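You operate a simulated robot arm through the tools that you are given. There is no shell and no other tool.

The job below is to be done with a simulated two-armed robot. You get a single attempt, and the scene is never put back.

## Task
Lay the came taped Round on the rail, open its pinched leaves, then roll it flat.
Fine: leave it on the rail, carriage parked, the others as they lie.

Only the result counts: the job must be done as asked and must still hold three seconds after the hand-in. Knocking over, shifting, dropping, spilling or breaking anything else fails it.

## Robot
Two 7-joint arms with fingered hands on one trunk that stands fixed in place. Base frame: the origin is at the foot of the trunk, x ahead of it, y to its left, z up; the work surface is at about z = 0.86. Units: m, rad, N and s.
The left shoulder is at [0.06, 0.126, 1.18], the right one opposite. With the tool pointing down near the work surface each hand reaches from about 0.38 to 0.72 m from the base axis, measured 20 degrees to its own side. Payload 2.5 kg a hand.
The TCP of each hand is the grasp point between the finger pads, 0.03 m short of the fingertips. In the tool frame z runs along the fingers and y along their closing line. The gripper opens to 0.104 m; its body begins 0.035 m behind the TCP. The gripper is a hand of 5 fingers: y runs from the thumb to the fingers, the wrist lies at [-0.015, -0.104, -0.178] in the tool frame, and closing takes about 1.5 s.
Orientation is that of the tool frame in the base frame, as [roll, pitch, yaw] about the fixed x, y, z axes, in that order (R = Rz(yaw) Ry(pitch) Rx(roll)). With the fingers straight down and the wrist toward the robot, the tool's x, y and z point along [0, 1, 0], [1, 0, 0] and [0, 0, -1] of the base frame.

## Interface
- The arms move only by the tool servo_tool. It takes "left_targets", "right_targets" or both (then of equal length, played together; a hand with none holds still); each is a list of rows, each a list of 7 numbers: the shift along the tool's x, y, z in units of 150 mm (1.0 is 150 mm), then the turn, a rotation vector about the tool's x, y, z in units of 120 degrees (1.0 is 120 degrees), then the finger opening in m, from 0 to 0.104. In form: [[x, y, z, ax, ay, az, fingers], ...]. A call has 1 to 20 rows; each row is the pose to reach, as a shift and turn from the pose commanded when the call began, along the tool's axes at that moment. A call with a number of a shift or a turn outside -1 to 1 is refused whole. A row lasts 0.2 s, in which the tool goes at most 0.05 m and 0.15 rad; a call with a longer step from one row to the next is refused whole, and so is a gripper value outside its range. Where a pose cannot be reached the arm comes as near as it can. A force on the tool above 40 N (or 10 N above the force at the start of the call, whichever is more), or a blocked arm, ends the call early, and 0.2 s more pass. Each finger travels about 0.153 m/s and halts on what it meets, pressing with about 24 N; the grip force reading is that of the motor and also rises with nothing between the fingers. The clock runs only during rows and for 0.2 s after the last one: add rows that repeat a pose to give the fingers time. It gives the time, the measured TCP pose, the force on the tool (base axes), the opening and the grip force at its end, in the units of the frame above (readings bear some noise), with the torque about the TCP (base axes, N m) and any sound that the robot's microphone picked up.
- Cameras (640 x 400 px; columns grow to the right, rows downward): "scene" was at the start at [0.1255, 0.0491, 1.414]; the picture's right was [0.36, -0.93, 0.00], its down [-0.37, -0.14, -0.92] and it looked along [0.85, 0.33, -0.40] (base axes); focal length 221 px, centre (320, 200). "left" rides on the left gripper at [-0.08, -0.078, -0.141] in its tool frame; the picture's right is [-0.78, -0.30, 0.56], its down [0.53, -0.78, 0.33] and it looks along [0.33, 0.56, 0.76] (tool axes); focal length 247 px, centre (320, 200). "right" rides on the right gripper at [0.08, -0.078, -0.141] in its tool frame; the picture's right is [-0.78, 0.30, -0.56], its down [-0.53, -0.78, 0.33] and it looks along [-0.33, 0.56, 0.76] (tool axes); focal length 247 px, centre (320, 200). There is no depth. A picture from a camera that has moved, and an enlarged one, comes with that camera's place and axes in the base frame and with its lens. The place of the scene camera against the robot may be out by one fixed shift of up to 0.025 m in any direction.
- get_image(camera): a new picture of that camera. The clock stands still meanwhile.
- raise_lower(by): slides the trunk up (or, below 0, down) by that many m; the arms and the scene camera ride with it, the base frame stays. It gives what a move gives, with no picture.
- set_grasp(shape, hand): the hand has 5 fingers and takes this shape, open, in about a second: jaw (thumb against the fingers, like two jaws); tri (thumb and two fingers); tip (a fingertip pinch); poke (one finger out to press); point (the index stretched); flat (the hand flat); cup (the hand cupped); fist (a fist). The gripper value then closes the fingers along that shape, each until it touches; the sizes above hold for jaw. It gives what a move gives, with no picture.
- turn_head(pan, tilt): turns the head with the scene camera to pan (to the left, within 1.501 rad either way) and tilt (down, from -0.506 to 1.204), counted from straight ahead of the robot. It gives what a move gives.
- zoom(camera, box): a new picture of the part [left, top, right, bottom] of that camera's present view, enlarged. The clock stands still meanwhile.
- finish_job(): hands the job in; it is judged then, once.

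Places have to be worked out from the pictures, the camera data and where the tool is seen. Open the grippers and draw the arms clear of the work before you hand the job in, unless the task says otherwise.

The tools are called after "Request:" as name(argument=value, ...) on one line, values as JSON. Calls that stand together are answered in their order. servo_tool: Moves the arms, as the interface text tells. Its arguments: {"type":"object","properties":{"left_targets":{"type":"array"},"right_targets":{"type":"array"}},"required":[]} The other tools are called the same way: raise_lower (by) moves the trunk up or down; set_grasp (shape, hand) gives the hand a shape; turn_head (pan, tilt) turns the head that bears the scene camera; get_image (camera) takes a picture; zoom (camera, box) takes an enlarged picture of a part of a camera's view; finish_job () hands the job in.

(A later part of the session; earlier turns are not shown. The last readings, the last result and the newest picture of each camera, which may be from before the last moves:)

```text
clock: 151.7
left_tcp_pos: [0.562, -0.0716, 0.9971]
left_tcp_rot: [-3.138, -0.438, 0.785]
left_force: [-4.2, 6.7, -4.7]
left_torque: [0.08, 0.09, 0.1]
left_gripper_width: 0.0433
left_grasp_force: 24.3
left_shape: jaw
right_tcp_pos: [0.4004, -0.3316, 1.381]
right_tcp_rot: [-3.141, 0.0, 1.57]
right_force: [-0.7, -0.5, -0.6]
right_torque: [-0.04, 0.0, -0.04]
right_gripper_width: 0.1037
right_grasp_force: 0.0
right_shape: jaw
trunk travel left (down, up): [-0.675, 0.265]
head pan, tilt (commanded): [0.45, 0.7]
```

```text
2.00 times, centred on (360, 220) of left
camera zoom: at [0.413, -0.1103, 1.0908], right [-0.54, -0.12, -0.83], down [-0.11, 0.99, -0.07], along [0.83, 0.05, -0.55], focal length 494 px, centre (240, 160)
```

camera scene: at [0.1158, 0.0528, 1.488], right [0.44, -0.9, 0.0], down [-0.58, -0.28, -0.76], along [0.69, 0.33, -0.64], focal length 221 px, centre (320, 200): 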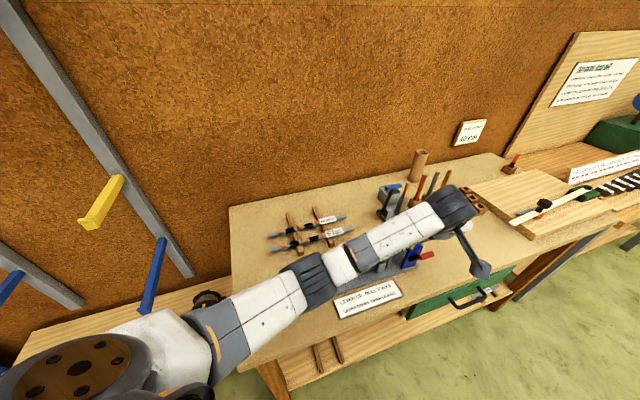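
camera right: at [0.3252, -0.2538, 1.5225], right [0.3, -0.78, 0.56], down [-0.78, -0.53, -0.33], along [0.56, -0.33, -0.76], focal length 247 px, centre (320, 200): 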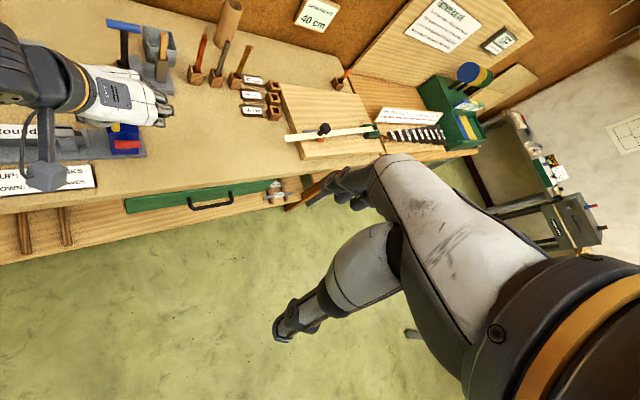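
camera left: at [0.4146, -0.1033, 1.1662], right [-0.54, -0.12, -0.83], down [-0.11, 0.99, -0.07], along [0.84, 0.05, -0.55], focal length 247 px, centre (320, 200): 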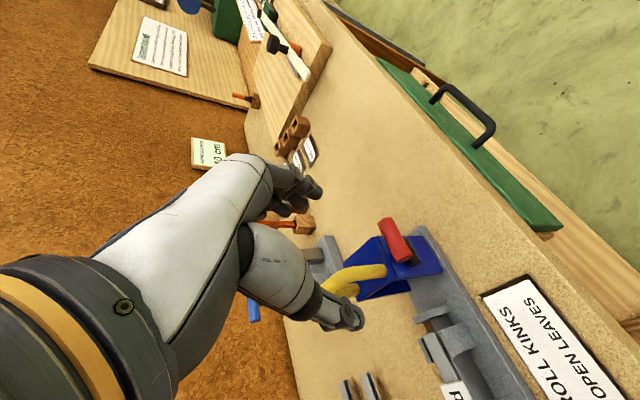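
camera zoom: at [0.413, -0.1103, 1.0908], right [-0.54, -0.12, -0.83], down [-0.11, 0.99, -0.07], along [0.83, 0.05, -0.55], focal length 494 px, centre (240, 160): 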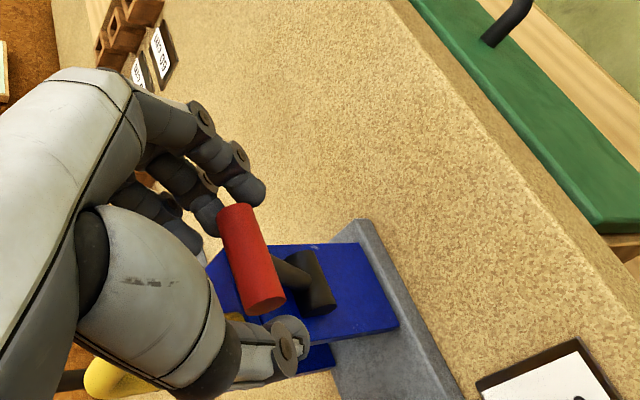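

Gripped (24 N, 43 mm). I now carry the handle along its arc (radius 67.5 mm about the hub) from 64° down to horizontal.

Request:
servo_tool(left_targets=[[-0.07, 0, 0.012, 0, 0, 0, 0.03], [-0.143, 0, 0.027, 0, 0, 0, 0.03], [-0.197, 0, 0.052, 0, 0, 0, 0.03], [-0.247, 0, 0.081, 0, 0, 0, 0.03], [-0.293, 0, 0.12, 0, 0, 0, 0.03], [-0.334, 0, 0.161, 0, 0, 0, 0.03], [-0.368, 0, 0.209, 0, 0, 0, 0.03], [-0.397, 0, 0.259, 0, 0, 0, 0.03]])

Request:
zoom(camera="left", box=[240, 120, 480, 320])

Request:
zoom(camera="scene", box=[340, 190, 480, 300])

```text
clock: 153.5
left_tcp_pos: [0.5306, -0.1041, 0.9377]
left_tcp_rot: [3.134, -0.425, 0.777]
left_force: [1.6, -0.6, 0.1]
left_torque: [0.22, -0.01, 0.12]
left_gripper_width: 0.0268
left_grasp_force: 24.3
left_shape: jaw
right_tcp_pos: [0.4015, -0.3313, 1.3819]
right_tcp_rot: [-3.141, 0.002, 1.57]
right_force: [-0.4, 0.9, 0.0]
right_torque: [-0.01, 0.0, -0.01]
right_gripper_width: 0.1035
right_grasp_force: 0.1
right_shape: jaw
trunk travel left (down, up): [-0.675, 0.265]
head pan, tilt (commanded): [0.45, 0.7]
```

```text
2.00 times, centred on (360, 220) of left
camera zoom: at [0.3831, -0.14, 1.0313], right [-0.54, -0.13, -0.83], down [-0.1, 0.99, -0.09], along [0.83, 0.03, -0.55], focal length 494 px, centre (240, 160)
```

zoom: 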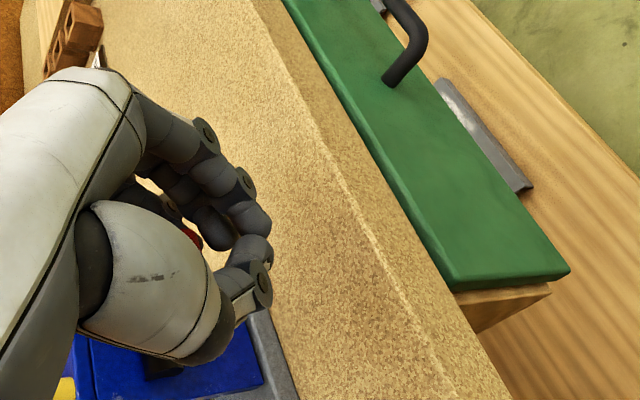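

```text
3.64 times, centred on (410, 245) of scene
camera zoom: at [0.1157, 0.0541, 1.4879], right [0.44, -0.9, 0.0], down [-0.58, -0.28, -0.76], along [0.69, 0.33, -0.64], focal length 803 px, centre (-7, 36)
```

zoom: 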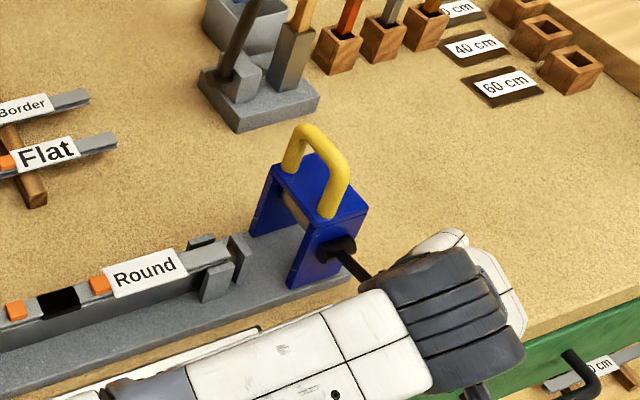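

The lever follows: its arm is now about horizontal, with the handle caged in the hand. I continue along the arc downward to about −30°.

Request:
servo_tool(left_targets=[[-0.018, 0, 0.056, 0, 0, 0, 0.03], [-0.036, 0, 0.112, 0, 0, 0, 0.03], [-0.04, 0, 0.17, 0, 0, 0, 0.03], [-0.04, 0, 0.23, 0, 0, 0, 0.03], [-0.04, 0, 0.23, 0, 0, 0, 0.03]])

Request:
zoom(camera="left", box=[240, 120, 480, 320])

Request:
zoom(camera="scene", box=[340, 190, 480, 300])

```text
clock: 154.7
left_tcp_pos: [0.5417, -0.0937, 0.9041]
left_tcp_rot: [3.14, -0.438, 0.785]
left_force: [-1.0, 0.4, 0.2]
left_torque: [0.02, 0.0, -0.01]
left_gripper_width: 0.0267
left_grasp_force: 23.9
left_shape: jaw
right_tcp_pos: [0.402, -0.3328, 1.3806]
right_tcp_rot: [-3.141, 0.001, 1.573]
right_force: [0.3, -0.6, -0.2]
right_torque: [-0.03, -0.02, -0.04]
right_gripper_width: 0.1035
right_grasp_force: 0.1
right_shape: jaw
trunk travel left (down, up): [-0.675, 0.265]
head pan, tilt (commanded): [0.45, 0.7]
```

```text
2.00 times, centred on (360, 220) of left
camera zoom: at [0.3923, -0.1316, 0.9974], right [-0.54, -0.12, -0.83], down [-0.11, 0.99, -0.07], along [0.84, 0.05, -0.55], focal length 494 px, centre (240, 160)
```

zoom: 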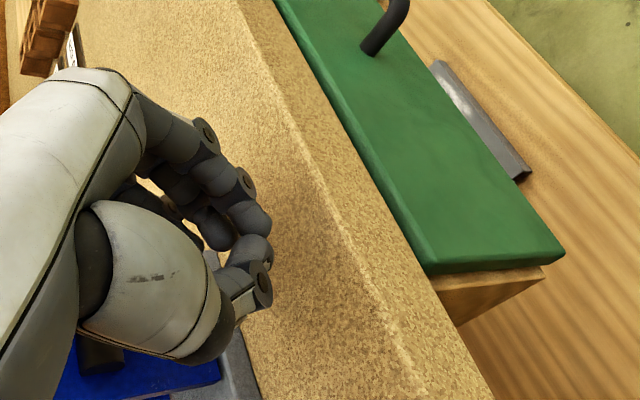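

```text
3.64 times, centred on (410, 245) of scene
camera zoom: at [0.1157, 0.0526, 1.4881], right [0.44, -0.9, 0.0], down [-0.58, -0.28, -0.76], along [0.69, 0.33, -0.64], focal length 803 px, centre (-7, 36)
```

zoom: 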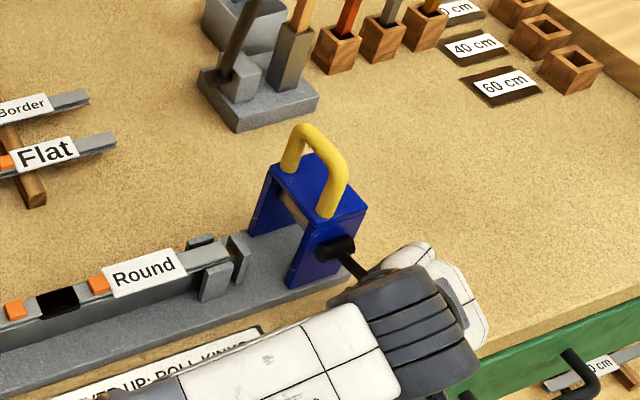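

I check from the right camera where the lever handle is now.

Request:
zoom(camera="right", box=[20, 60, 200, 200])

Request:
zoom(camera="scene", box=[385, 230, 440, 275])

Request:
get_image(camera="left")

```text
2.86 times, centred on (110, 130) of right
camera zoom: at [0.3251, -0.2539, 1.5225], right [0.3, -0.78, 0.56], down [-0.78, -0.53, -0.33], along [0.56, -0.33, -0.76], focal length 706 px, centre (920, 400)
```

zoom: 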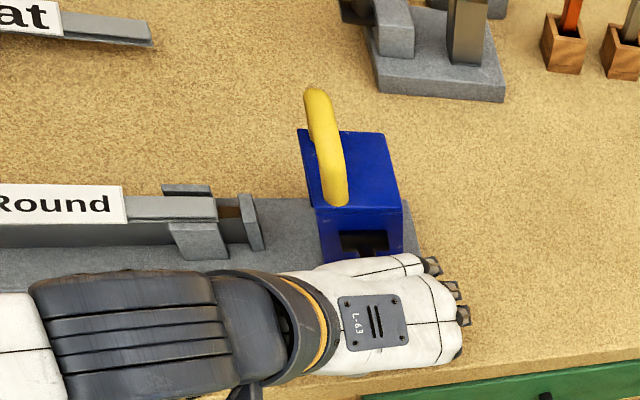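

```text
8.89 times, centred on (412, 252) of scene
camera zoom: at [0.1157, 0.0526, 1.4881], right [0.44, -0.9, 0.0], down [-0.58, -0.28, -0.76], along [0.69, 0.33, -0.64], focal length 1964 px, centre (-502, -267)
```

zoom: 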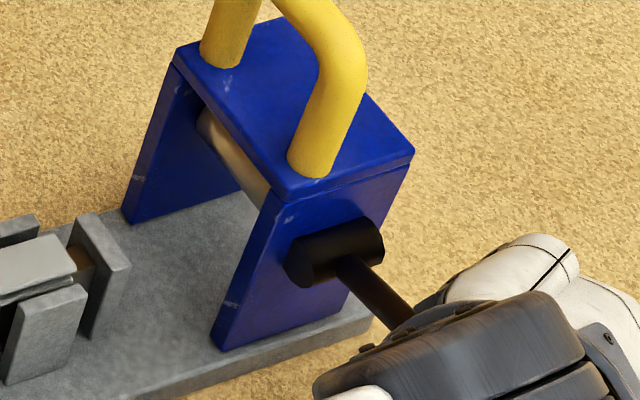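

```text
taken
camera left: at [0.3923, -0.1316, 0.9974], right [-0.54, -0.12, -0.83], down [-0.11, 0.99, -0.07], along [0.84, 0.05, -0.55], focal length 247 px, centre (320, 200)
```

left: 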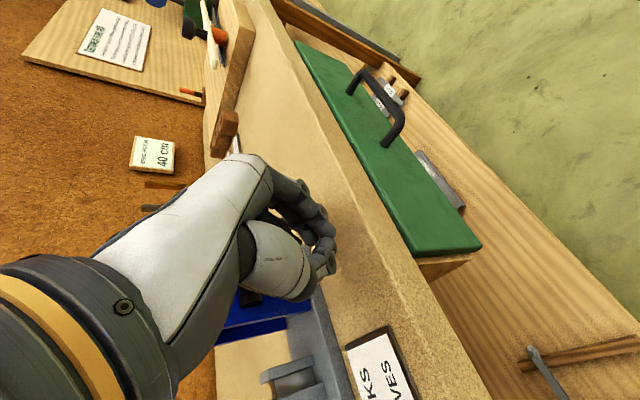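

The lever is about 10–15° above horizontal; the handle slipped up into the palm. I open the hand, back off along the finger direction, and will then press the handle down with closed fingertips.

Request:
servo_tool(left_targets=[[0, 0, 0, 0, 0, 0, 0.05], [0, 0, 0, 0, 0, 0, 0.08], [0, 0, 0, 0, 0, 0, 0.1], [0, 0, -0.1, 0, 0, 0, 0.1], [0, 0, -0.25, 0, 0, 0, 0.1], [0, 0, -0.42, 0, 0, 0, 0.1], [0, 0, -0.58, 0, 0, 0, 0.1], [0, 0, -0.72, 0, 0, 0, 0.1]])

Request:
zoom(camera="left", box=[240, 120, 480, 320])

Request:
zoom(camera="scene", box=[370, 210, 450, 290])

```text
clock: 156.7
left_tcp_pos: [0.5189, -0.0962, 0.9907]
left_tcp_rot: [-3.106, -0.475, 0.797]
left_force: [-0.3, -0.7, -0.5]
left_torque: [-0.01, -0.02, 0.0]
left_gripper_width: 0.1004
left_grasp_force: 0.0
left_shape: jaw
right_tcp_pos: [0.4025, -0.3332, 1.3813]
right_tcp_rot: [-3.14, 0.001, 1.57]
right_force: [-0.4, 1.1, -0.7]
right_torque: [-0.04, -0.02, 0.01]
right_gripper_width: 0.1039
right_grasp_force: 0.1
right_shape: jaw
trunk travel left (down, up): [-0.675, 0.265]
head pan, tilt (commanded): [0.45, 0.7]
stopped in row 8 (left hand): the arm was blocked; the commanded pose is now the measured one
```

```text
2.00 times, centred on (360, 220) of left
camera zoom: at [0.3711, -0.1434, 1.0807], right [-0.53, -0.1, -0.84], down [-0.14, 0.99, -0.03], along [0.83, 0.1, -0.54], focal length 494 px, centre (240, 160)
```

zoom: 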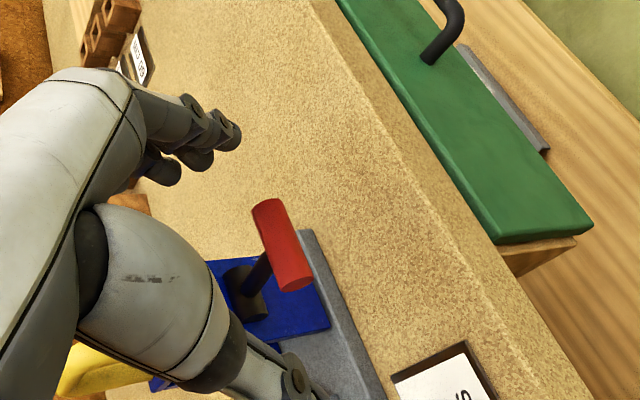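

```text
5.00 times, centred on (410, 250) of scene
camera zoom: at [0.1159, 0.0526, 1.488], right [0.43, -0.9, 0.0], down [-0.58, -0.28, -0.76], along [0.69, 0.33, -0.64], focal length 1105 px, centre (-130, -50)
```

zoom: 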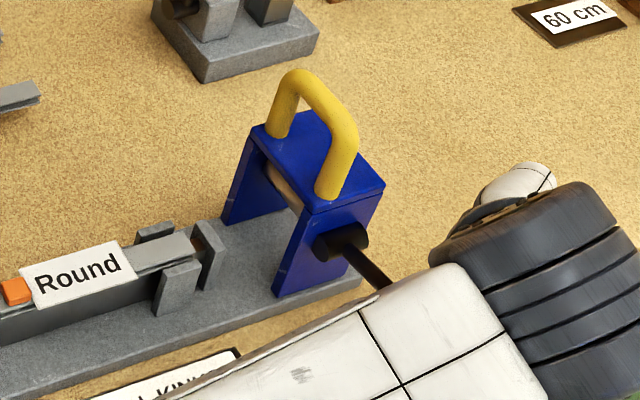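

The lever stays at roughly +14° by friction. I straighten the hand, close the fingers and position it above the red handle at n ≈ 0.322.

Request:
servo_tool(left_targets=[[0.023, 0.011, -0.03, -0.0026, -0.032, 0.0013, 0.08], [0.047, 0.023, -0.04, -0.005, -0.065, 0.0027, 0.05], [0.07, 0.034, -0.04, -0.0077, -0.097, 0.004, 0.02], [0.094, 0.045, -0.03, -0.01, -0.13, 0.0054, 0.004], [0.117, 0.056, -0.02, -0.013, -0.162, 0.0067, 0.004], [0.14, 0.068, 0, -0.0154, -0.194, 0.008, 0.004], [0.164, 0.079, 0.012, -0.018, -0.2267, 0.0094, 0.004], [0.164, 0.079, 0.012, -0.018, -0.2267, 0.0094, 0.004]])

Request:
zoom(camera="left", box=[240, 140, 480, 340])

Request:
zoom(camera="scene", box=[370, 210, 450, 290])

```text
clock: 158.5
left_tcp_pos: [0.5422, -0.0912, 0.9981]
left_tcp_rot: [3.141, 0.008, 0.784]
left_force: [-0.4, 0.1, -0.3]
left_torque: [0.04, 0.03, 0.05]
left_gripper_width: 0.0041
left_grasp_force: 0.0
left_shape: jaw
right_tcp_pos: [0.4026, -0.3331, 1.3808]
right_tcp_rot: [3.14, 0.001, 1.571]
right_force: [-0.2, 0.8, 0.2]
right_torque: [-0.02, -0.01, 0.02]
right_gripper_width: 0.1039
right_grasp_force: 0.0
right_shape: jaw
trunk travel left (down, up): [-0.675, 0.265]
head pan, tilt (commanded): [0.45, 0.7]
```

```text
2.00 times, centred on (360, 240) of left
camera zoom: at [0.4308, -0.0909, 1.1397], right [-0.76, -0.34, -0.55], down [-0.17, 0.93, -0.34], along [0.63, -0.16, -0.76], focal length 494 px, centre (240, 120)
```

zoom: 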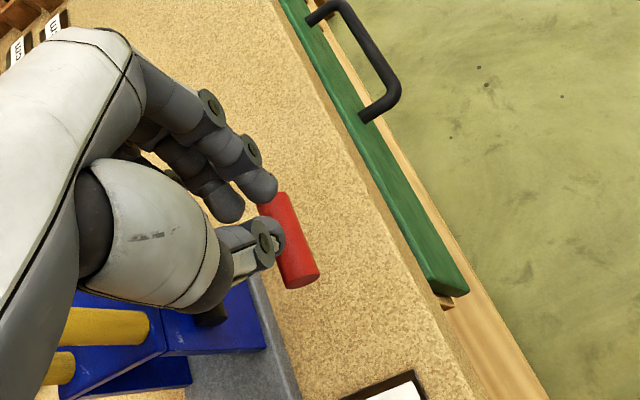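

```text
5.00 times, centred on (410, 250) of scene
camera zoom: at [0.1157, 0.0525, 1.4881], right [0.43, -0.9, 0.0], down [-0.58, -0.28, -0.77], along [0.69, 0.33, -0.64], focal length 1105 px, centre (-130, -50)
```

zoom: 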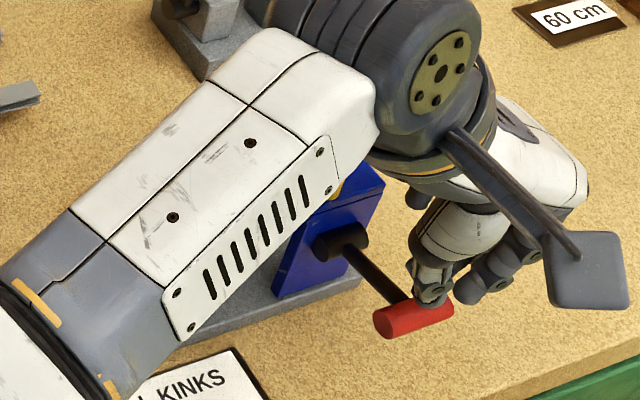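

The closed fingertips are right above the red handle. I press straight down in small steps; the force guard will stop me at the lever's end.

Request:
servo_tool(left_targets=[[0, 0, 0.07, 0, 0, 0, 0.004], [0, 0, 0.14, 0, 0, 0, 0.004], [0, 0, 0.21, 0, 0, 0, 0.004], [0, 0, 0.28, 0, 0, 0, 0.004], [0, 0, 0.35, 0, 0, 0, 0.004], [0, 0, 0.42, 0, 0, 0, 0.004], [0, 0, 0.48, 0, 0, 0, 0.004], [0, 0, 0.54, 0, 0, 0, 0.004]])

Request:
zoom(camera="left", box=[240, 140, 480, 340])

Request:
zoom(camera="scene", box=[370, 210, 450, 290])

```text
clock: 159.7
left_tcp_pos: [0.5467, -0.0976, 0.9685]
left_tcp_rot: [3.104, -0.001, 0.781]
left_force: [-6.4, 2.7, 20.2]
left_torque: [0.34, 0.32, 0.07]
left_gripper_width: 0.0043
left_grasp_force: 0.2
left_shape: jaw
right_tcp_pos: [0.4009, -0.3332, 1.3816]
right_tcp_rot: [-3.14, 0.002, 1.571]
right_force: [-0.4, -0.8, -0.1]
right_torque: [0.0, 0.05, -0.01]
right_gripper_width: 0.1035
right_grasp_force: 0.2
right_shape: jaw
trunk travel left (down, up): [-0.675, 0.265]
head pan, tilt (commanded): [0.45, 0.7]
stopped in row 5 (left hand): the force on the tool passed its limit at 47 N (the readings are from after the stop); the commanded pose is now the measured one
```

```text
2.00 times, centred on (360, 240) of left
camera zoom: at [0.4321, -0.0945, 1.1057], right [-0.74, -0.35, -0.57], down [-0.16, 0.92, -0.36], along [0.65, -0.18, -0.74], focal length 494 px, centre (240, 120)
```

zoom: 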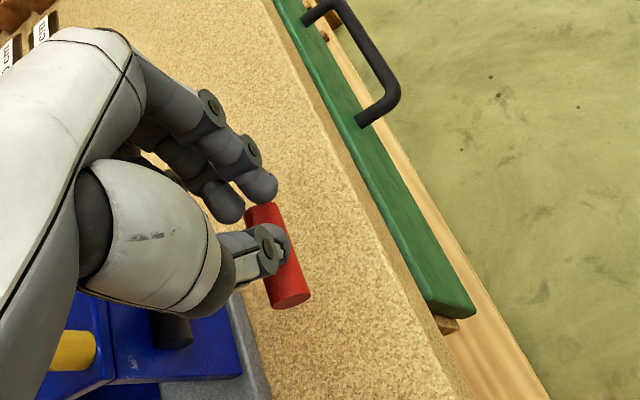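

```text
5.00 times, centred on (410, 250) of scene
camera zoom: at [0.1155, 0.0525, 1.4882], right [0.43, -0.9, 0.0], down [-0.58, -0.28, -0.77], along [0.69, 0.33, -0.64], focal length 1105 px, centre (-130, -50)
```

zoom: 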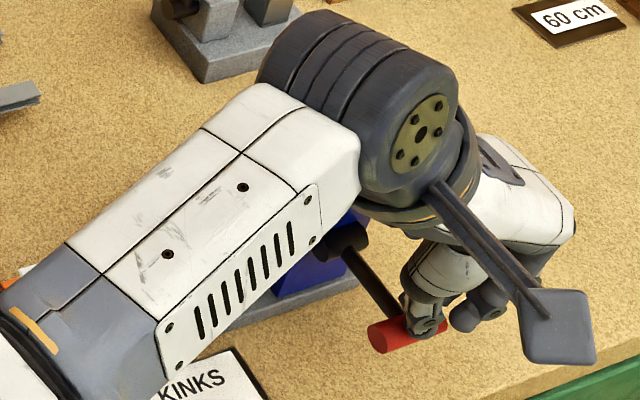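

The force limit was reached with the lever around horizontal. I back off upward 2.5 cm and look at where the lever rests.

Request:
servo_tool(left_targets=[[0, 0, -0.06, 0, 0, 0, 0.004], [0, 0, -0.12, 0, 0, 0, 0.004], [0, 0, -0.18, 0, 0, 0, 0.004]])

Request:
zoom(camera="left", box=[240, 140, 480, 340])

Request:
zoom(camera="scene", box=[370, 210, 450, 290])

Request:
zoom(camera="right", box=[20, 80, 180, 200])

```text
clock: 160.5
left_tcp_pos: [0.546, -0.0951, 0.9886]
left_tcp_rot: [3.118, 0.001, 0.782]
left_force: [0.4, 0.1, -0.1]
left_torque: [-0.01, -0.02, 0.0]
left_gripper_width: 0.0039
left_grasp_force: 0.0
left_shape: jaw
right_tcp_pos: [0.4019, -0.3332, 1.3809]
right_tcp_rot: [3.141, 0.0, 1.571]
right_force: [0.3, -0.2, 0.4]
right_torque: [-0.01, -0.01, 0.02]
right_gripper_width: 0.1038
right_grasp_force: 0.0
right_shape: jaw
trunk travel left (down, up): [-0.675, 0.265]
head pan, tilt (commanded): [0.45, 0.7]
```

```text
2.00 times, centred on (360, 240) of left
camera zoom: at [0.4318, -0.0933, 1.1273], right [-0.75, -0.35, -0.56], down [-0.16, 0.92, -0.35], along [0.64, -0.17, -0.75], focal length 494 px, centre (240, 120)
```

zoom: 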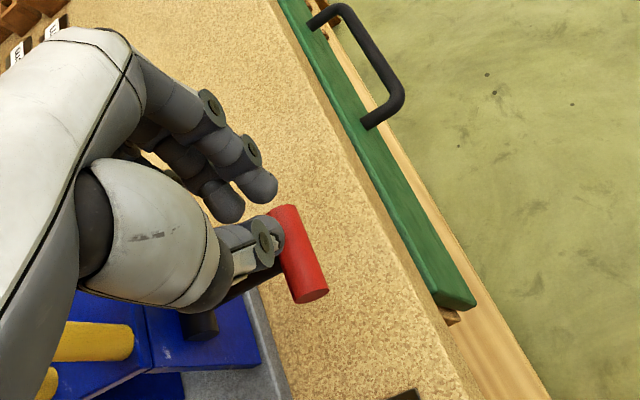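

```text
5.00 times, centred on (410, 250) of scene
camera zoom: at [0.1162, 0.0525, 1.4879], right [0.43, -0.9, 0.0], down [-0.58, -0.28, -0.76], along [0.69, 0.33, -0.64], focal length 1105 px, centre (-130, -50)
```

zoom: 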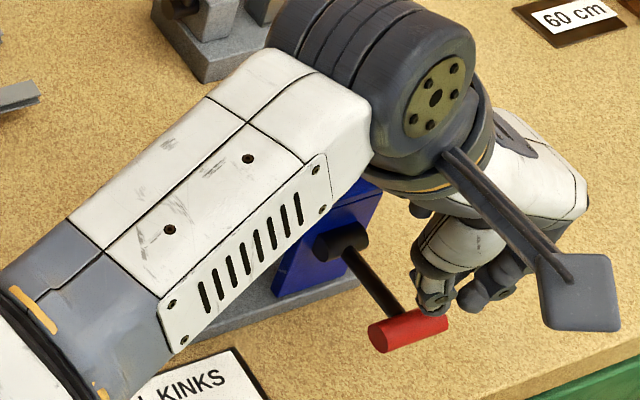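

```text
3.33 times, centred on (100, 140) of right
camera zoom: at [0.3256, -0.2541, 1.5222], right [0.3, -0.78, 0.56], down [-0.78, -0.53, -0.33], along [0.56, -0.33, -0.76], focal length 823 px, centre (1053, 400)
```

zoom: 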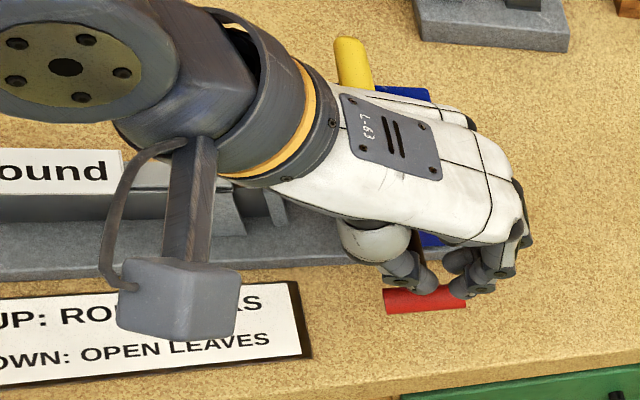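

The lever stays where it was pushed, slightly above horizontal. To find out whether this is its lower stop, I press once more, centred on the handle, and compare.

Request:
servo_tool(left_targets=[[0, -0.047, 0, 0, 0, 0, 0.004], [0, -0.047, 0.06, 0, 0, 0, 0.004], [0, -0.047, 0.1, 0, 0, 0, 0.004], [0, -0.047, 0.13, 0, 0, 0, 0.004], [0, -0.047, 0.16, 0, 0, 0, 0.004], [0, -0.047, 0.19, 0, 0, 0, 0.004], [0, -0.047, 0.22, 0, 0, 0, 0.004]])

Request:
zoom(camera="scene", box=[370, 210, 450, 290])

Request:
zoom(camera="left", box=[240, 140, 480, 340])

```text
clock: 162.1
left_tcp_pos: [0.5403, -0.0925, 0.9675]
left_tcp_rot: [3.095, -0.005, 0.779]
left_force: [-10.0, 3.9, 38.0]
left_torque: [0.58, 0.49, 0.11]
left_gripper_width: 0.0051
left_grasp_force: 0.0
left_shape: jaw
right_tcp_pos: [0.3971, -0.3325, 1.3834]
right_tcp_rot: [3.139, 0.0, 1.57]
right_force: [-0.9, -0.4, 0.2]
right_torque: [-0.01, -0.01, -0.01]
right_gripper_width: 0.1039
right_grasp_force: 0.1
right_shape: jaw
trunk travel left (down, up): [-0.675, 0.265]
head pan, tilt (commanded): [0.45, 0.7]
```

```text
5.00 times, centred on (410, 250) of scene
camera zoom: at [0.1104, 0.0537, 1.4891], right [0.44, -0.9, 0.0], down [-0.58, -0.28, -0.77], along [0.69, 0.33, -0.64], focal length 1105 px, centre (-130, -50)
```

zoom: 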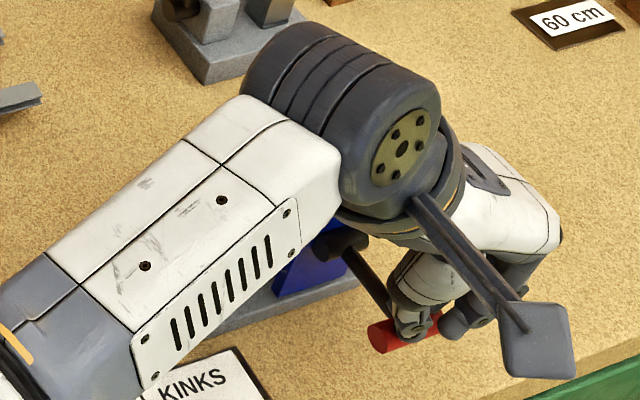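

```text
2.00 times, centred on (360, 240) of left
camera zoom: at [0.4237, -0.089, 1.1032], right [-0.74, -0.35, -0.57], down [-0.15, 0.92, -0.37], along [0.65, -0.18, -0.73], focal length 494 px, centre (240, 120)
```

zoom: 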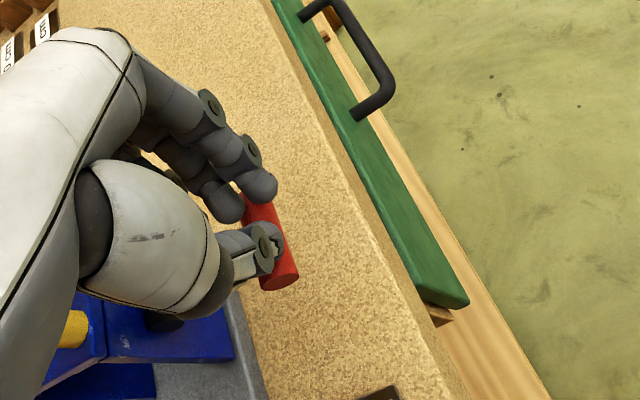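

Clearly at its lower stop (38 N, no motion): the lever is down. I lift the left hand and withdraw it to the upper left.

Request:
servo_tool(left_targets=[[0, 0, -0.15, 0, 0, 0, 0.004], [0, 0, -0.35, 0, 0, 0, 0.004], [0, 0, -0.6, 0, 0, 0, 0.004], [0, 0, -0.85, 0, 0, 0, 0.004], [0.1, -0.2, -1.0, 0, 0, -0.05, 0.004], [0.2, -0.45, -1.0, 0, 0, -0.11, 0.004], [0.3, -0.7, -1.0, 0, 0, -0.17, 0.004], [0.4, -0.95, -1.0, 0, 0, -0.23, 0.004]])

Request:
zoom(camera="scene", box=[340, 190, 460, 290])

Request:
zoom(camera="right", box=[0, 80, 180, 220])

```text
clock: 163.9
left_tcp_pos: [0.4791, 0.0553, 1.1032]
left_tcp_rot: [3.12, 0.01, 1.266]
left_force: [0.0, 0.1, 0.2]
left_torque: [-0.03, 0.0, -0.02]
left_gripper_width: 0.0038
left_grasp_force: 0.1
left_shape: jaw
right_tcp_pos: [0.4003, -0.3321, 1.3818]
right_tcp_rot: [-3.14, 0.001, 1.57]
right_force: [-0.5, -0.2, -1.1]
right_torque: [-0.03, 0.0, 0.0]
right_gripper_width: 0.1039
right_grasp_force: 0.1
right_shape: jaw
trunk travel left (down, up): [-0.675, 0.265]
head pan, tilt (commanded): [0.45, 0.7]
```

```text
4.00 times, centred on (400, 240) of scene
camera zoom: at [0.1155, 0.0529, 1.4881], right [0.44, -0.9, 0.0], down [-0.58, -0.28, -0.77], along [0.69, 0.33, -0.64], focal length 884 px, centre (0, 40)
```

zoom: 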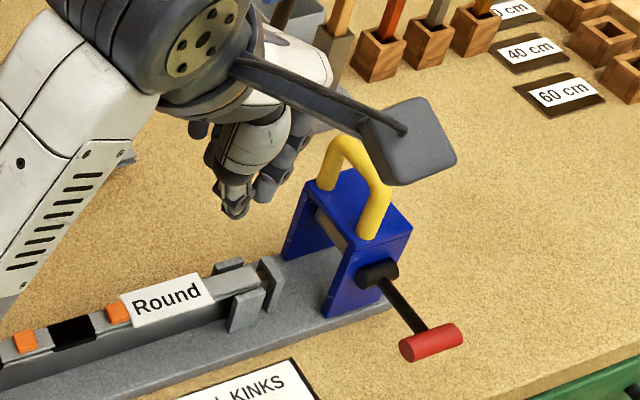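

```text
2.86 times, centred on (90, 150) of right
camera zoom: at [0.3249, -0.2536, 1.5226], right [0.3, -0.78, 0.56], down [-0.78, -0.54, -0.33], along [0.56, -0.33, -0.76], focal length 706 px, centre (977, 343)
```

zoom: 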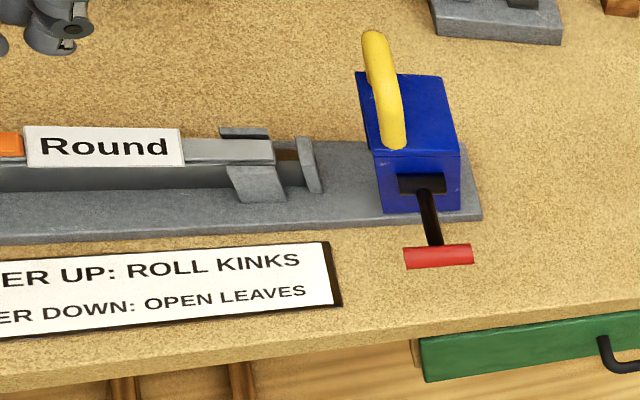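

I look into the carriage and at the lever from the left camera now to judge the state of the mechanism.

Request:
get_image(camera="left")

Request:
zoom(camera="scene", box=[385, 215, 435, 260])

```text
taken
camera left: at [0.3788, 0.0051, 1.2437], right [-0.51, -0.66, -0.55], down [-0.57, 0.74, -0.36], along [0.64, 0.14, -0.75], focal length 247 px, centre (320, 200)
```

left: 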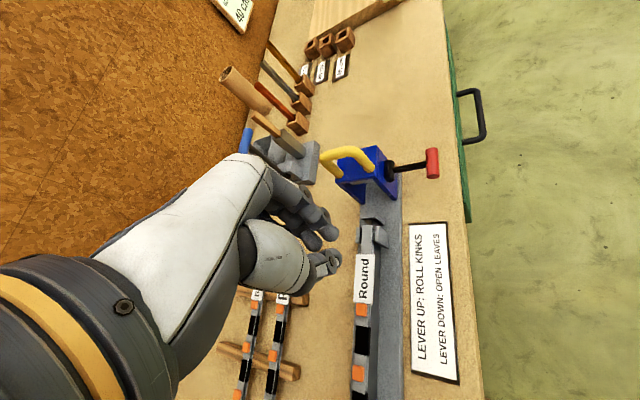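

```text
8.89 times, centred on (410, 238) of scene
camera zoom: at [0.1155, 0.0529, 1.4881], right [0.44, -0.9, 0.0], down [-0.58, -0.28, -0.77], along [0.69, 0.33, -0.64], focal length 1964 px, centre (-480, -133)
```

zoom: 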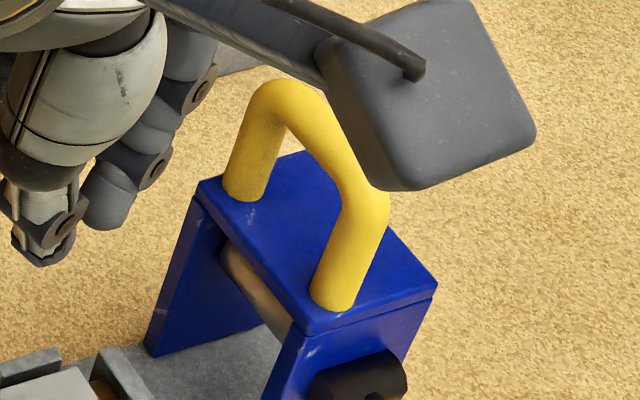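

I zoom on the lever with the left camera to compute its angle precisely.

Request:
zoom(camera="left", box=[310, 120, 460, 240])

```text
3.33 times, centred on (385, 180) of left
camera zoom: at [0.3788, 0.0051, 1.2437], right [-0.51, -0.66, -0.55], down [-0.57, 0.74, -0.36], along [0.64, 0.14, -0.75], focal length 823 px, centre (103, 267)
```

zoom: 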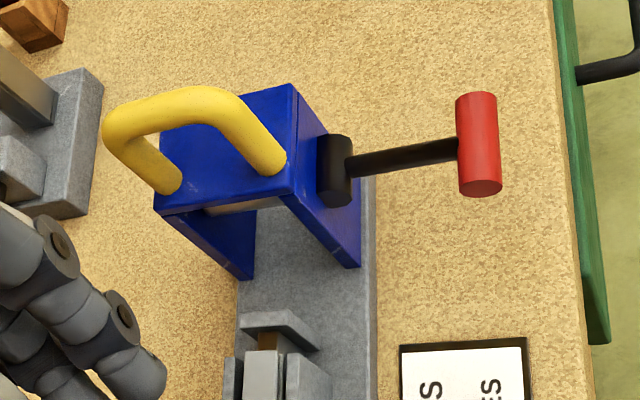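

Measured from here the lever is now horizontal (≈0–2°) against its lower stop: lever down. I withdraw the left arm to the far upper left so the right arm can work the carriage.

Request:
servo_tool(left_targets=[[0.05, -0.08, -0.2, 0, 0, 0, 0.02], [0.15, -0.22, -0.4, 0, 0, 0, 0.04], [0.3, -0.38, -0.55, 0, 0, 0, 0.06], [0.48, -0.54, -0.7, 0, 0, 0, 0.08], [0.66, -0.7, -0.85, 0, 0, 0, 0.1], [0.83, -0.86, -0.95, 0, 0, 0, 0.1], [1.0, -1.0, -1.0, 0, 0, 0, 0.1]])

Request:
servo_tool(left_targets=[[0.17, -0.1, -0.1, 0, 0, 0, 0.1], [0.34, -0.2, -0.2, 0, 0, 0, 0.1], [0.5, -0.3, -0.3, 0, 0, 0, 0.1], [0.67, -0.4, -0.4, 0, 0, 0, 0.1], [0.83, -0.5, -0.5, 0, 0, 0, 0.1], [1.0, -0.6, -0.6, 0, 0, 0, 0.1]])

Request:
get_image(camera="scene")

```text
clock: 165.5
left_tcp_pos: [0.3783, 0.2462, 1.2479]
left_tcp_rot: [3.12, 0.012, 1.262]
left_force: [0.5, 0.8, 1.0]
left_torque: [0.0, -0.02, -0.04]
left_gripper_width: 0.1003
left_grasp_force: 0.1
left_shape: jaw
right_tcp_pos: [0.4019, -0.3324, 1.381]
right_tcp_rot: [-3.141, -0.001, 1.571]
right_force: [-0.6, 0.1, -0.2]
right_torque: [-0.02, -0.02, 0.01]
right_gripper_width: 0.1037
right_grasp_force: 0.1
right_shape: jaw
trunk travel left (down, up): [-0.675, 0.265]
head pan, tilt (commanded): [0.45, 0.7]
```

```text
clock: 166.9
left_tcp_pos: [0.3382, 0.4181, 1.3338]
left_tcp_rot: [3.119, 0.012, 1.263]
left_force: [0.1, -0.2, -0.5]
left_torque: [0.04, 0.01, -0.01]
left_gripper_width: 0.1
left_grasp_force: 0.0
left_shape: jaw
right_tcp_pos: [0.4019, -0.3326, 1.3798]
right_tcp_rot: [3.141, 0.001, 1.571]
right_force: [0.0, -0.7, 0.4]
right_torque: [0.04, -0.01, 0.05]
right_gripper_width: 0.1038
right_grasp_force: 0.1
right_shape: jaw
trunk travel left (down, up): [-0.675, 0.265]
head pan, tilt (commanded): [0.45, 0.7]
```

```text
taken
camera scene: at [0.1156, 0.0527, 1.488], right [0.44, -0.9, 0.0], down [-0.58, -0.28, -0.77], along [0.69, 0.33, -0.64], focal length 221 px, centre (320, 200)
```

scene: 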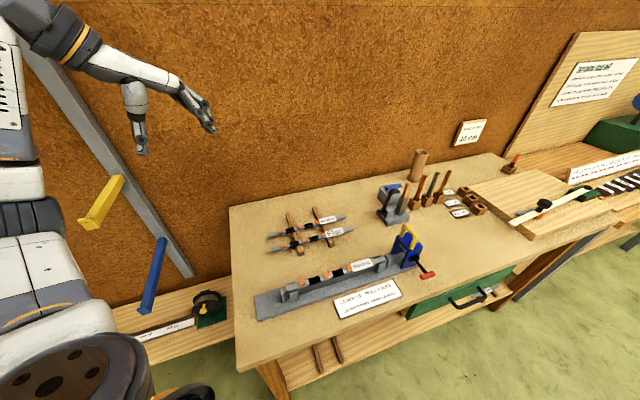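

The bench is clear and everything is in order. I raise the left hand a little more and lower the trunk 25 cm for the right arm's work.

Request:
servo_tool(left_targets=[[0, -0.1, -0.2, 0, 0, 0, 0.1], [0, -0.2, -0.4, 0, 0, 0, 0.1], [0, -0.3, -0.6, 0, 0, 0, 0.1]])

Request:
raise_lower(by=-0.25)

Request:
get_image(camera="scene")

Request:
get_image(camera="right")

```text
clock: 167.9
left_tcp_pos: [0.3299, 0.4273, 1.3744]
left_tcp_rot: [-2.998, 0.079, 1.242]
left_force: [-0.5, 1.2, 0.3]
left_torque: [-0.03, -0.01, -0.01]
left_gripper_width: 0.1003
left_grasp_force: 0.1
left_shape: jaw
left hand out of reach, approached as far as the arm can: row 3
right_tcp_pos: [0.4013, -0.3319, 1.381]
right_tcp_rot: [-3.141, 0.001, 1.572]
right_force: [-0.7, -0.5, -0.1]
right_torque: [0.01, 0.02, 0.0]
right_gripper_width: 0.1039
right_grasp_force: 0.1
right_shape: jaw
trunk travel left (down, up): [-0.675, 0.265]
head pan, tilt (commanded): [0.45, 0.7]
stopped in row 3 (left hand): the arm was blocked; the commanded pose is now the measured one
```

```text
clock: 170.4
left_tcp_pos: [0.3294, 0.4267, 1.1246]
left_tcp_rot: [-2.998, 0.078, 1.243]
left_force: [-0.4, -0.4, 0.1]
left_torque: [0.04, -0.04, 0.0]
left_gripper_width: 0.1001
left_grasp_force: 0.0
left_shape: jaw
right_tcp_pos: [0.4022, -0.3332, 1.1314]
right_tcp_rot: [-3.141, 0.0, 1.57]
right_force: [0.6, 0.2, -0.9]
right_torque: [-0.01, 0.0, 0.04]
right_gripper_width: 0.1036
right_grasp_force: 0.1
right_shape: jaw
trunk travel left (down, up): [-0.425, 0.515]
head pan, tilt (commanded): [0.45, 0.7]
```

```text
taken
camera scene: at [0.1158, 0.0525, 1.2381], right [0.43, -0.9, 0.0], down [-0.58, -0.28, -0.76], along [0.69, 0.33, -0.64], focal length 221 px, centre (320, 200)
```

scene: 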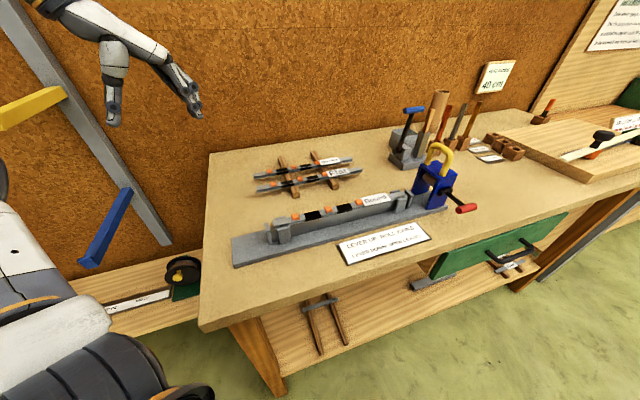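

```text
taken
camera right: at [0.3252, -0.2541, 1.2724], right [0.3, -0.78, 0.56], down [-0.78, -0.53, -0.33], along [0.56, -0.33, -0.76], focal length 247 px, centre (320, 200)
```

right: 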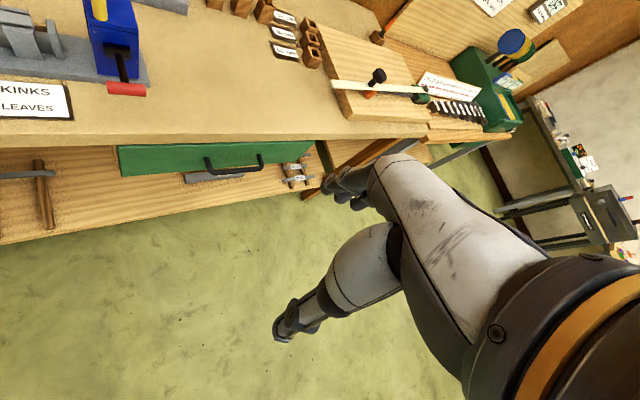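

Trunk is low now. I bring the right hand over toward the carriage, turning to heading 45°.

Request:
servo_tool(right_targets=[[0.16, 0.1, 0, 0, 0, -0.03, 0.104], [0.33, 0.2, 0, 0, 0, -0.06, 0.104], [0.5, 0.3, 0, 0, 0, -0.095, 0.104], [0.67, 0.4, 0, 0, 0, -0.127, 0.104], [0.84, 0.5, 0, 0, 0, -0.158, 0.104], [1.0, 0.6, 0, 0, 0, -0.19, 0.104]])

Request:
get_image(camera="right")

Request:
zoom(camera="scene", box=[230, 120, 490, 280])

```text
clock: 171.8
left_tcp_pos: [0.3304, 0.4253, 1.1234]
left_tcp_rot: [-2.997, 0.076, 1.245]
left_force: [-0.2, 0.3, 0.8]
left_torque: [0.02, 0.03, -0.01]
left_gripper_width: 0.0999
left_grasp_force: 0.0
left_shape: jaw
right_tcp_pos: [0.4931, -0.1823, 1.1294]
right_tcp_rot: [3.141, 0.0, 1.968]
right_force: [0.1, 0.3, 0.1]
right_torque: [-0.02, -0.01, -0.01]
right_gripper_width: 0.1037
right_grasp_force: 0.0
right_shape: jaw
trunk travel left (down, up): [-0.425, 0.515]
head pan, tilt (commanded): [0.45, 0.7]
```

```text
taken
camera right: at [0.3914, -0.1396, 1.271], right [0.57, -0.6, 0.56], down [-0.51, -0.79, -0.33], along [0.64, -0.09, -0.76], focal length 247 px, centre (320, 200)
```

right: 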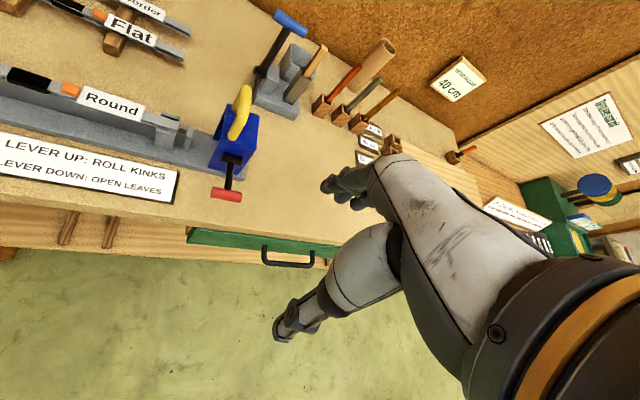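

```text
2.46 times, centred on (360, 200) of scene
camera zoom: at [0.1158, 0.0527, 1.238], right [0.43, -0.9, 0.0], down [-0.58, -0.28, -0.76], along [0.69, 0.33, -0.64], focal length 544 px, centre (222, 200)
```

zoom: 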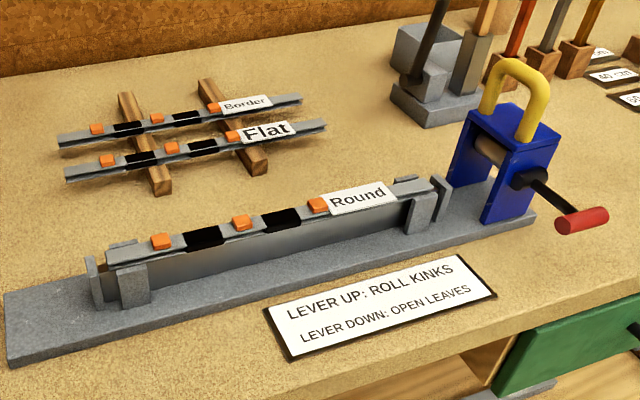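

The came sits neatly between the posts and the lever is horizontal/down. I continue the right hand toward the handle, finishing the turn.

Request:
servo_tool(right_targets=[[0.107, 0.16, 0, 0, 0, -0.03, 0.104], [0.215, 0.32, 0, 0, 0, -0.06, 0.104], [0.322, 0.48, 0, 0, 0, -0.093, 0.104], [0.43, 0.64, 0, 0, 0, -0.124, 0.104], [0.538, 0.8, 0, 0, 0, -0.155, 0.104], [0.645, 0.96, 0, 0, 0, -0.185, 0.104], [0.645, 0.96, 0, 0, 0, -0.185, 0.104]])

Request:
get_image(camera="right")

Request:
zoom(camera="scene", box=[350, 80, 520, 230])

```text
clock: 173.4
left_tcp_pos: [0.33, 0.4256, 1.1235]
left_tcp_rot: [-2.996, 0.077, 1.245]
left_force: [0.4, -0.6, 0.5]
left_torque: [0.02, -0.01, 0.0]
left_gripper_width: 0.1001
left_grasp_force: 0.0
left_shape: jaw
right_tcp_pos: [0.52, -0.096, 1.1121]
right_tcp_rot: [3.14, 0.001, 2.183]
right_force: [-0.5, -0.6, 0.6]
right_torque: [0.0, -0.02, -0.03]
right_gripper_width: 0.104
right_grasp_force: 0.0
right_shape: jaw
right hand out of reach, approached as far as the arm can: row 2, 3, 4, 5, 6, 7
trunk travel left (down, up): [-0.425, 0.515]
head pan, tilt (commanded): [0.45, 0.7]
```

```text
taken
camera right: at [0.4118, -0.0757, 1.2522], right [0.69, -0.46, 0.56], down [-0.33, -0.88, -0.33], along [0.65, 0.05, -0.76], focal length 247 px, centre (320, 200)
```

right: 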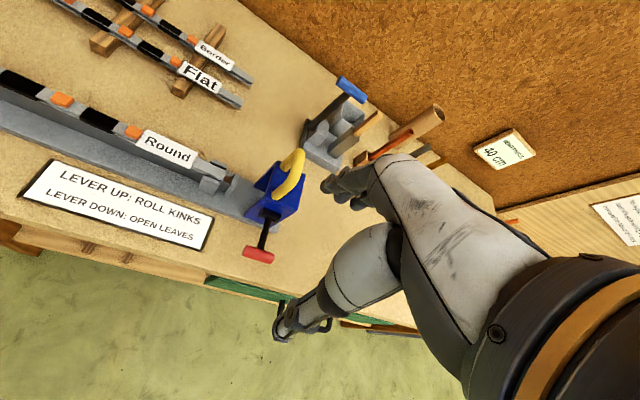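

```text
2.67 times, centred on (435, 155) of scene
camera zoom: at [0.1158, 0.0525, 1.2381], right [0.43, -0.9, 0.0], down [-0.58, -0.28, -0.76], along [0.69, 0.33, -0.64], focal length 589 px, centre (13, 320)
```

zoom: 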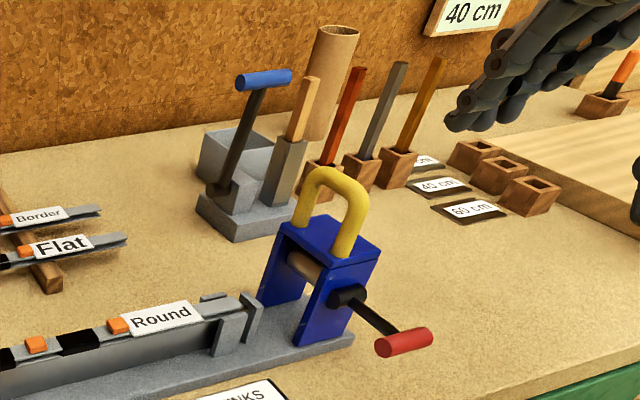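

The right wrist is near a limit when the forearm points steeply up. I raise the trunk 10 cm and approach lower, to hover just above the handle.

Request:
raise_lower(by=0.1)

Request:
servo_tool(right_targets=[[0.01, 0.06, 0.2, 0, 0, -0.01, 0.104], [0.03, 0.16, 0.4, 0, 0, -0.02, 0.104], [0.05, 0.28, 0.6, 0, 0, -0.03, 0.104], [0.07, 0.4, 0.75, 0, 0, -0.045, 0.104], [0.09, 0.53, 0.85, 0, 0, -0.06, 0.104], [0.11, 0.66, 0.9, 0, 0, -0.07, 0.104], [0.133, 0.788, 0.947, 0, 0, -0.0826, 0.104], [0.133, 0.788, 0.947, 0, 0, -0.0826, 0.104]])

Request:
get_image(camera="right")

Request:
get_image(camera="scene")

```text
clock: 174.8
left_tcp_pos: [0.3296, 0.4263, 1.2239]
left_tcp_rot: [-2.995, 0.077, 1.243]
left_force: [0.9, 0.4, 1.0]
left_torque: [-0.03, -0.02, -0.01]
left_gripper_width: 0.0998
left_grasp_force: 0.1
left_shape: jaw
right_tcp_pos: [0.5211, -0.095, 1.2106]
right_tcp_rot: [3.141, 0.001, 2.186]
right_force: [-0.5, -0.3, -0.2]
right_torque: [-0.02, 0.02, 0.02]
right_gripper_width: 0.1039
right_grasp_force: 0.0
right_shape: jaw
trunk travel left (down, up): [-0.525, 0.415]
head pan, tilt (commanded): [0.45, 0.7]
```

```text
clock: 176.6
left_tcp_pos: [0.3311, 0.4251, 1.2251]
left_tcp_rot: [-2.997, 0.077, 1.243]
left_force: [0.7, -0.4, -0.3]
left_torque: [0.01, -0.02, -0.02]
left_gripper_width: 0.1
left_grasp_force: 0.1
left_shape: jaw
right_tcp_pos: [0.5394, -0.0137, 1.0319]
right_tcp_rot: [3.141, -0.002, 2.36]
right_force: [0.4, 0.6, -0.4]
right_torque: [0.02, 0.0, -0.02]
right_gripper_width: 0.1043
right_grasp_force: 0.0
right_shape: jaw
right hand out of reach, approached as far as the arm can: row 3, 4, 5, 6, 7, 8
trunk travel left (down, up): [-0.525, 0.415]
head pan, tilt (commanded): [0.45, 0.7]
```

```text
taken
camera right: at [0.429, -0.0135, 1.1738], right [0.76, -0.34, 0.56], down [-0.17, -0.93, -0.33], along [0.63, 0.16, -0.76], focal length 247 px, centre (320, 200)
```

right: 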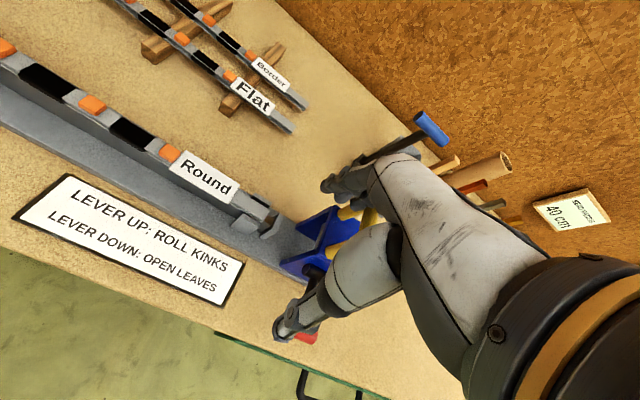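

```text
taken
camera scene: at [0.1156, 0.0517, 1.3381], right [0.43, -0.9, 0.0], down [-0.58, -0.28, -0.77], along [0.69, 0.33, -0.64], focal length 221 px, centre (320, 200)
```

scene: 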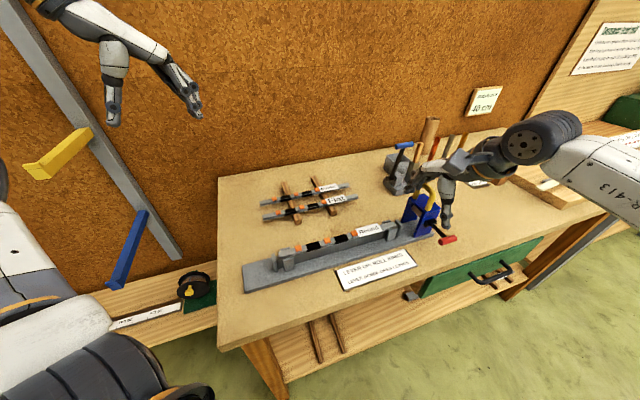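

Reach with that heading is limited for gripping, so I'll use the right hand closed as a round pusher on the yellow handle, with a natural heading (heading doesn't matter for pushing). First raise it clear, close the fingers and turn back toward heading ≈10°.

Request:
servo_tool(right_targets=[[0, 0, -0.12, 0, 0, 0.03, 0.08], [0, 0, -0.25, 0, 0, 0.07, 0.05], [0, 0, -0.38, 0, 0, 0.12, 0.02], [0, 0, -0.45, 0, 0, 0.17, 0.004], [0, 0, -0.45, 0, 0, 0.22, 0.004], [0, 0, -0.45, 0, 0, 0.26, 0.004], [0, 0, -0.45, 0, 0, 0.2936, 0.004]])

Request:
get_image(camera="right")

```text
clock: 178.2
left_tcp_pos: [0.3296, 0.4268, 1.2241]
left_tcp_rot: [-2.997, 0.078, 1.244]
left_force: [-0.8, -0.2, 0.0]
left_torque: [0.04, 0.02, 0.01]
left_gripper_width: 0.0999
left_grasp_force: 0.1
left_shape: jaw
right_tcp_pos: [0.537, -0.0156, 1.101]
right_tcp_rot: [-3.14, 0.0, 1.742]
right_force: [-0.9, 0.2, 0.3]
right_torque: [0.01, 0.02, -0.01]
right_gripper_width: 0.0041
right_grasp_force: 0.1
right_shape: jaw
trunk travel left (down, up): [-0.525, 0.415]
head pan, tilt (commanded): [0.45, 0.7]
```

```text
taken
camera right: at [0.4484, 0.0496, 1.242], right [0.42, -0.71, 0.56], down [-0.67, -0.66, -0.33], along [0.6, -0.23, -0.76], focal length 247 px, centre (320, 200)
```

right: 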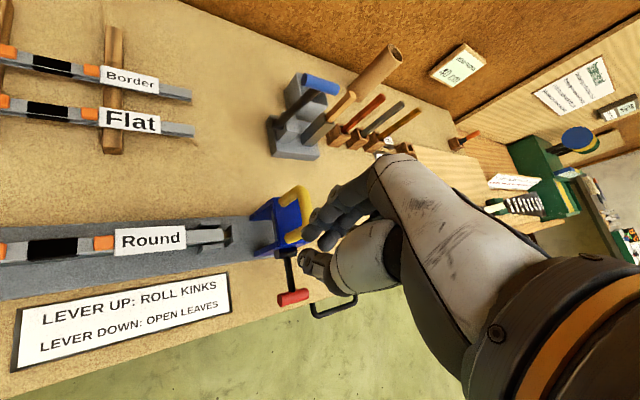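

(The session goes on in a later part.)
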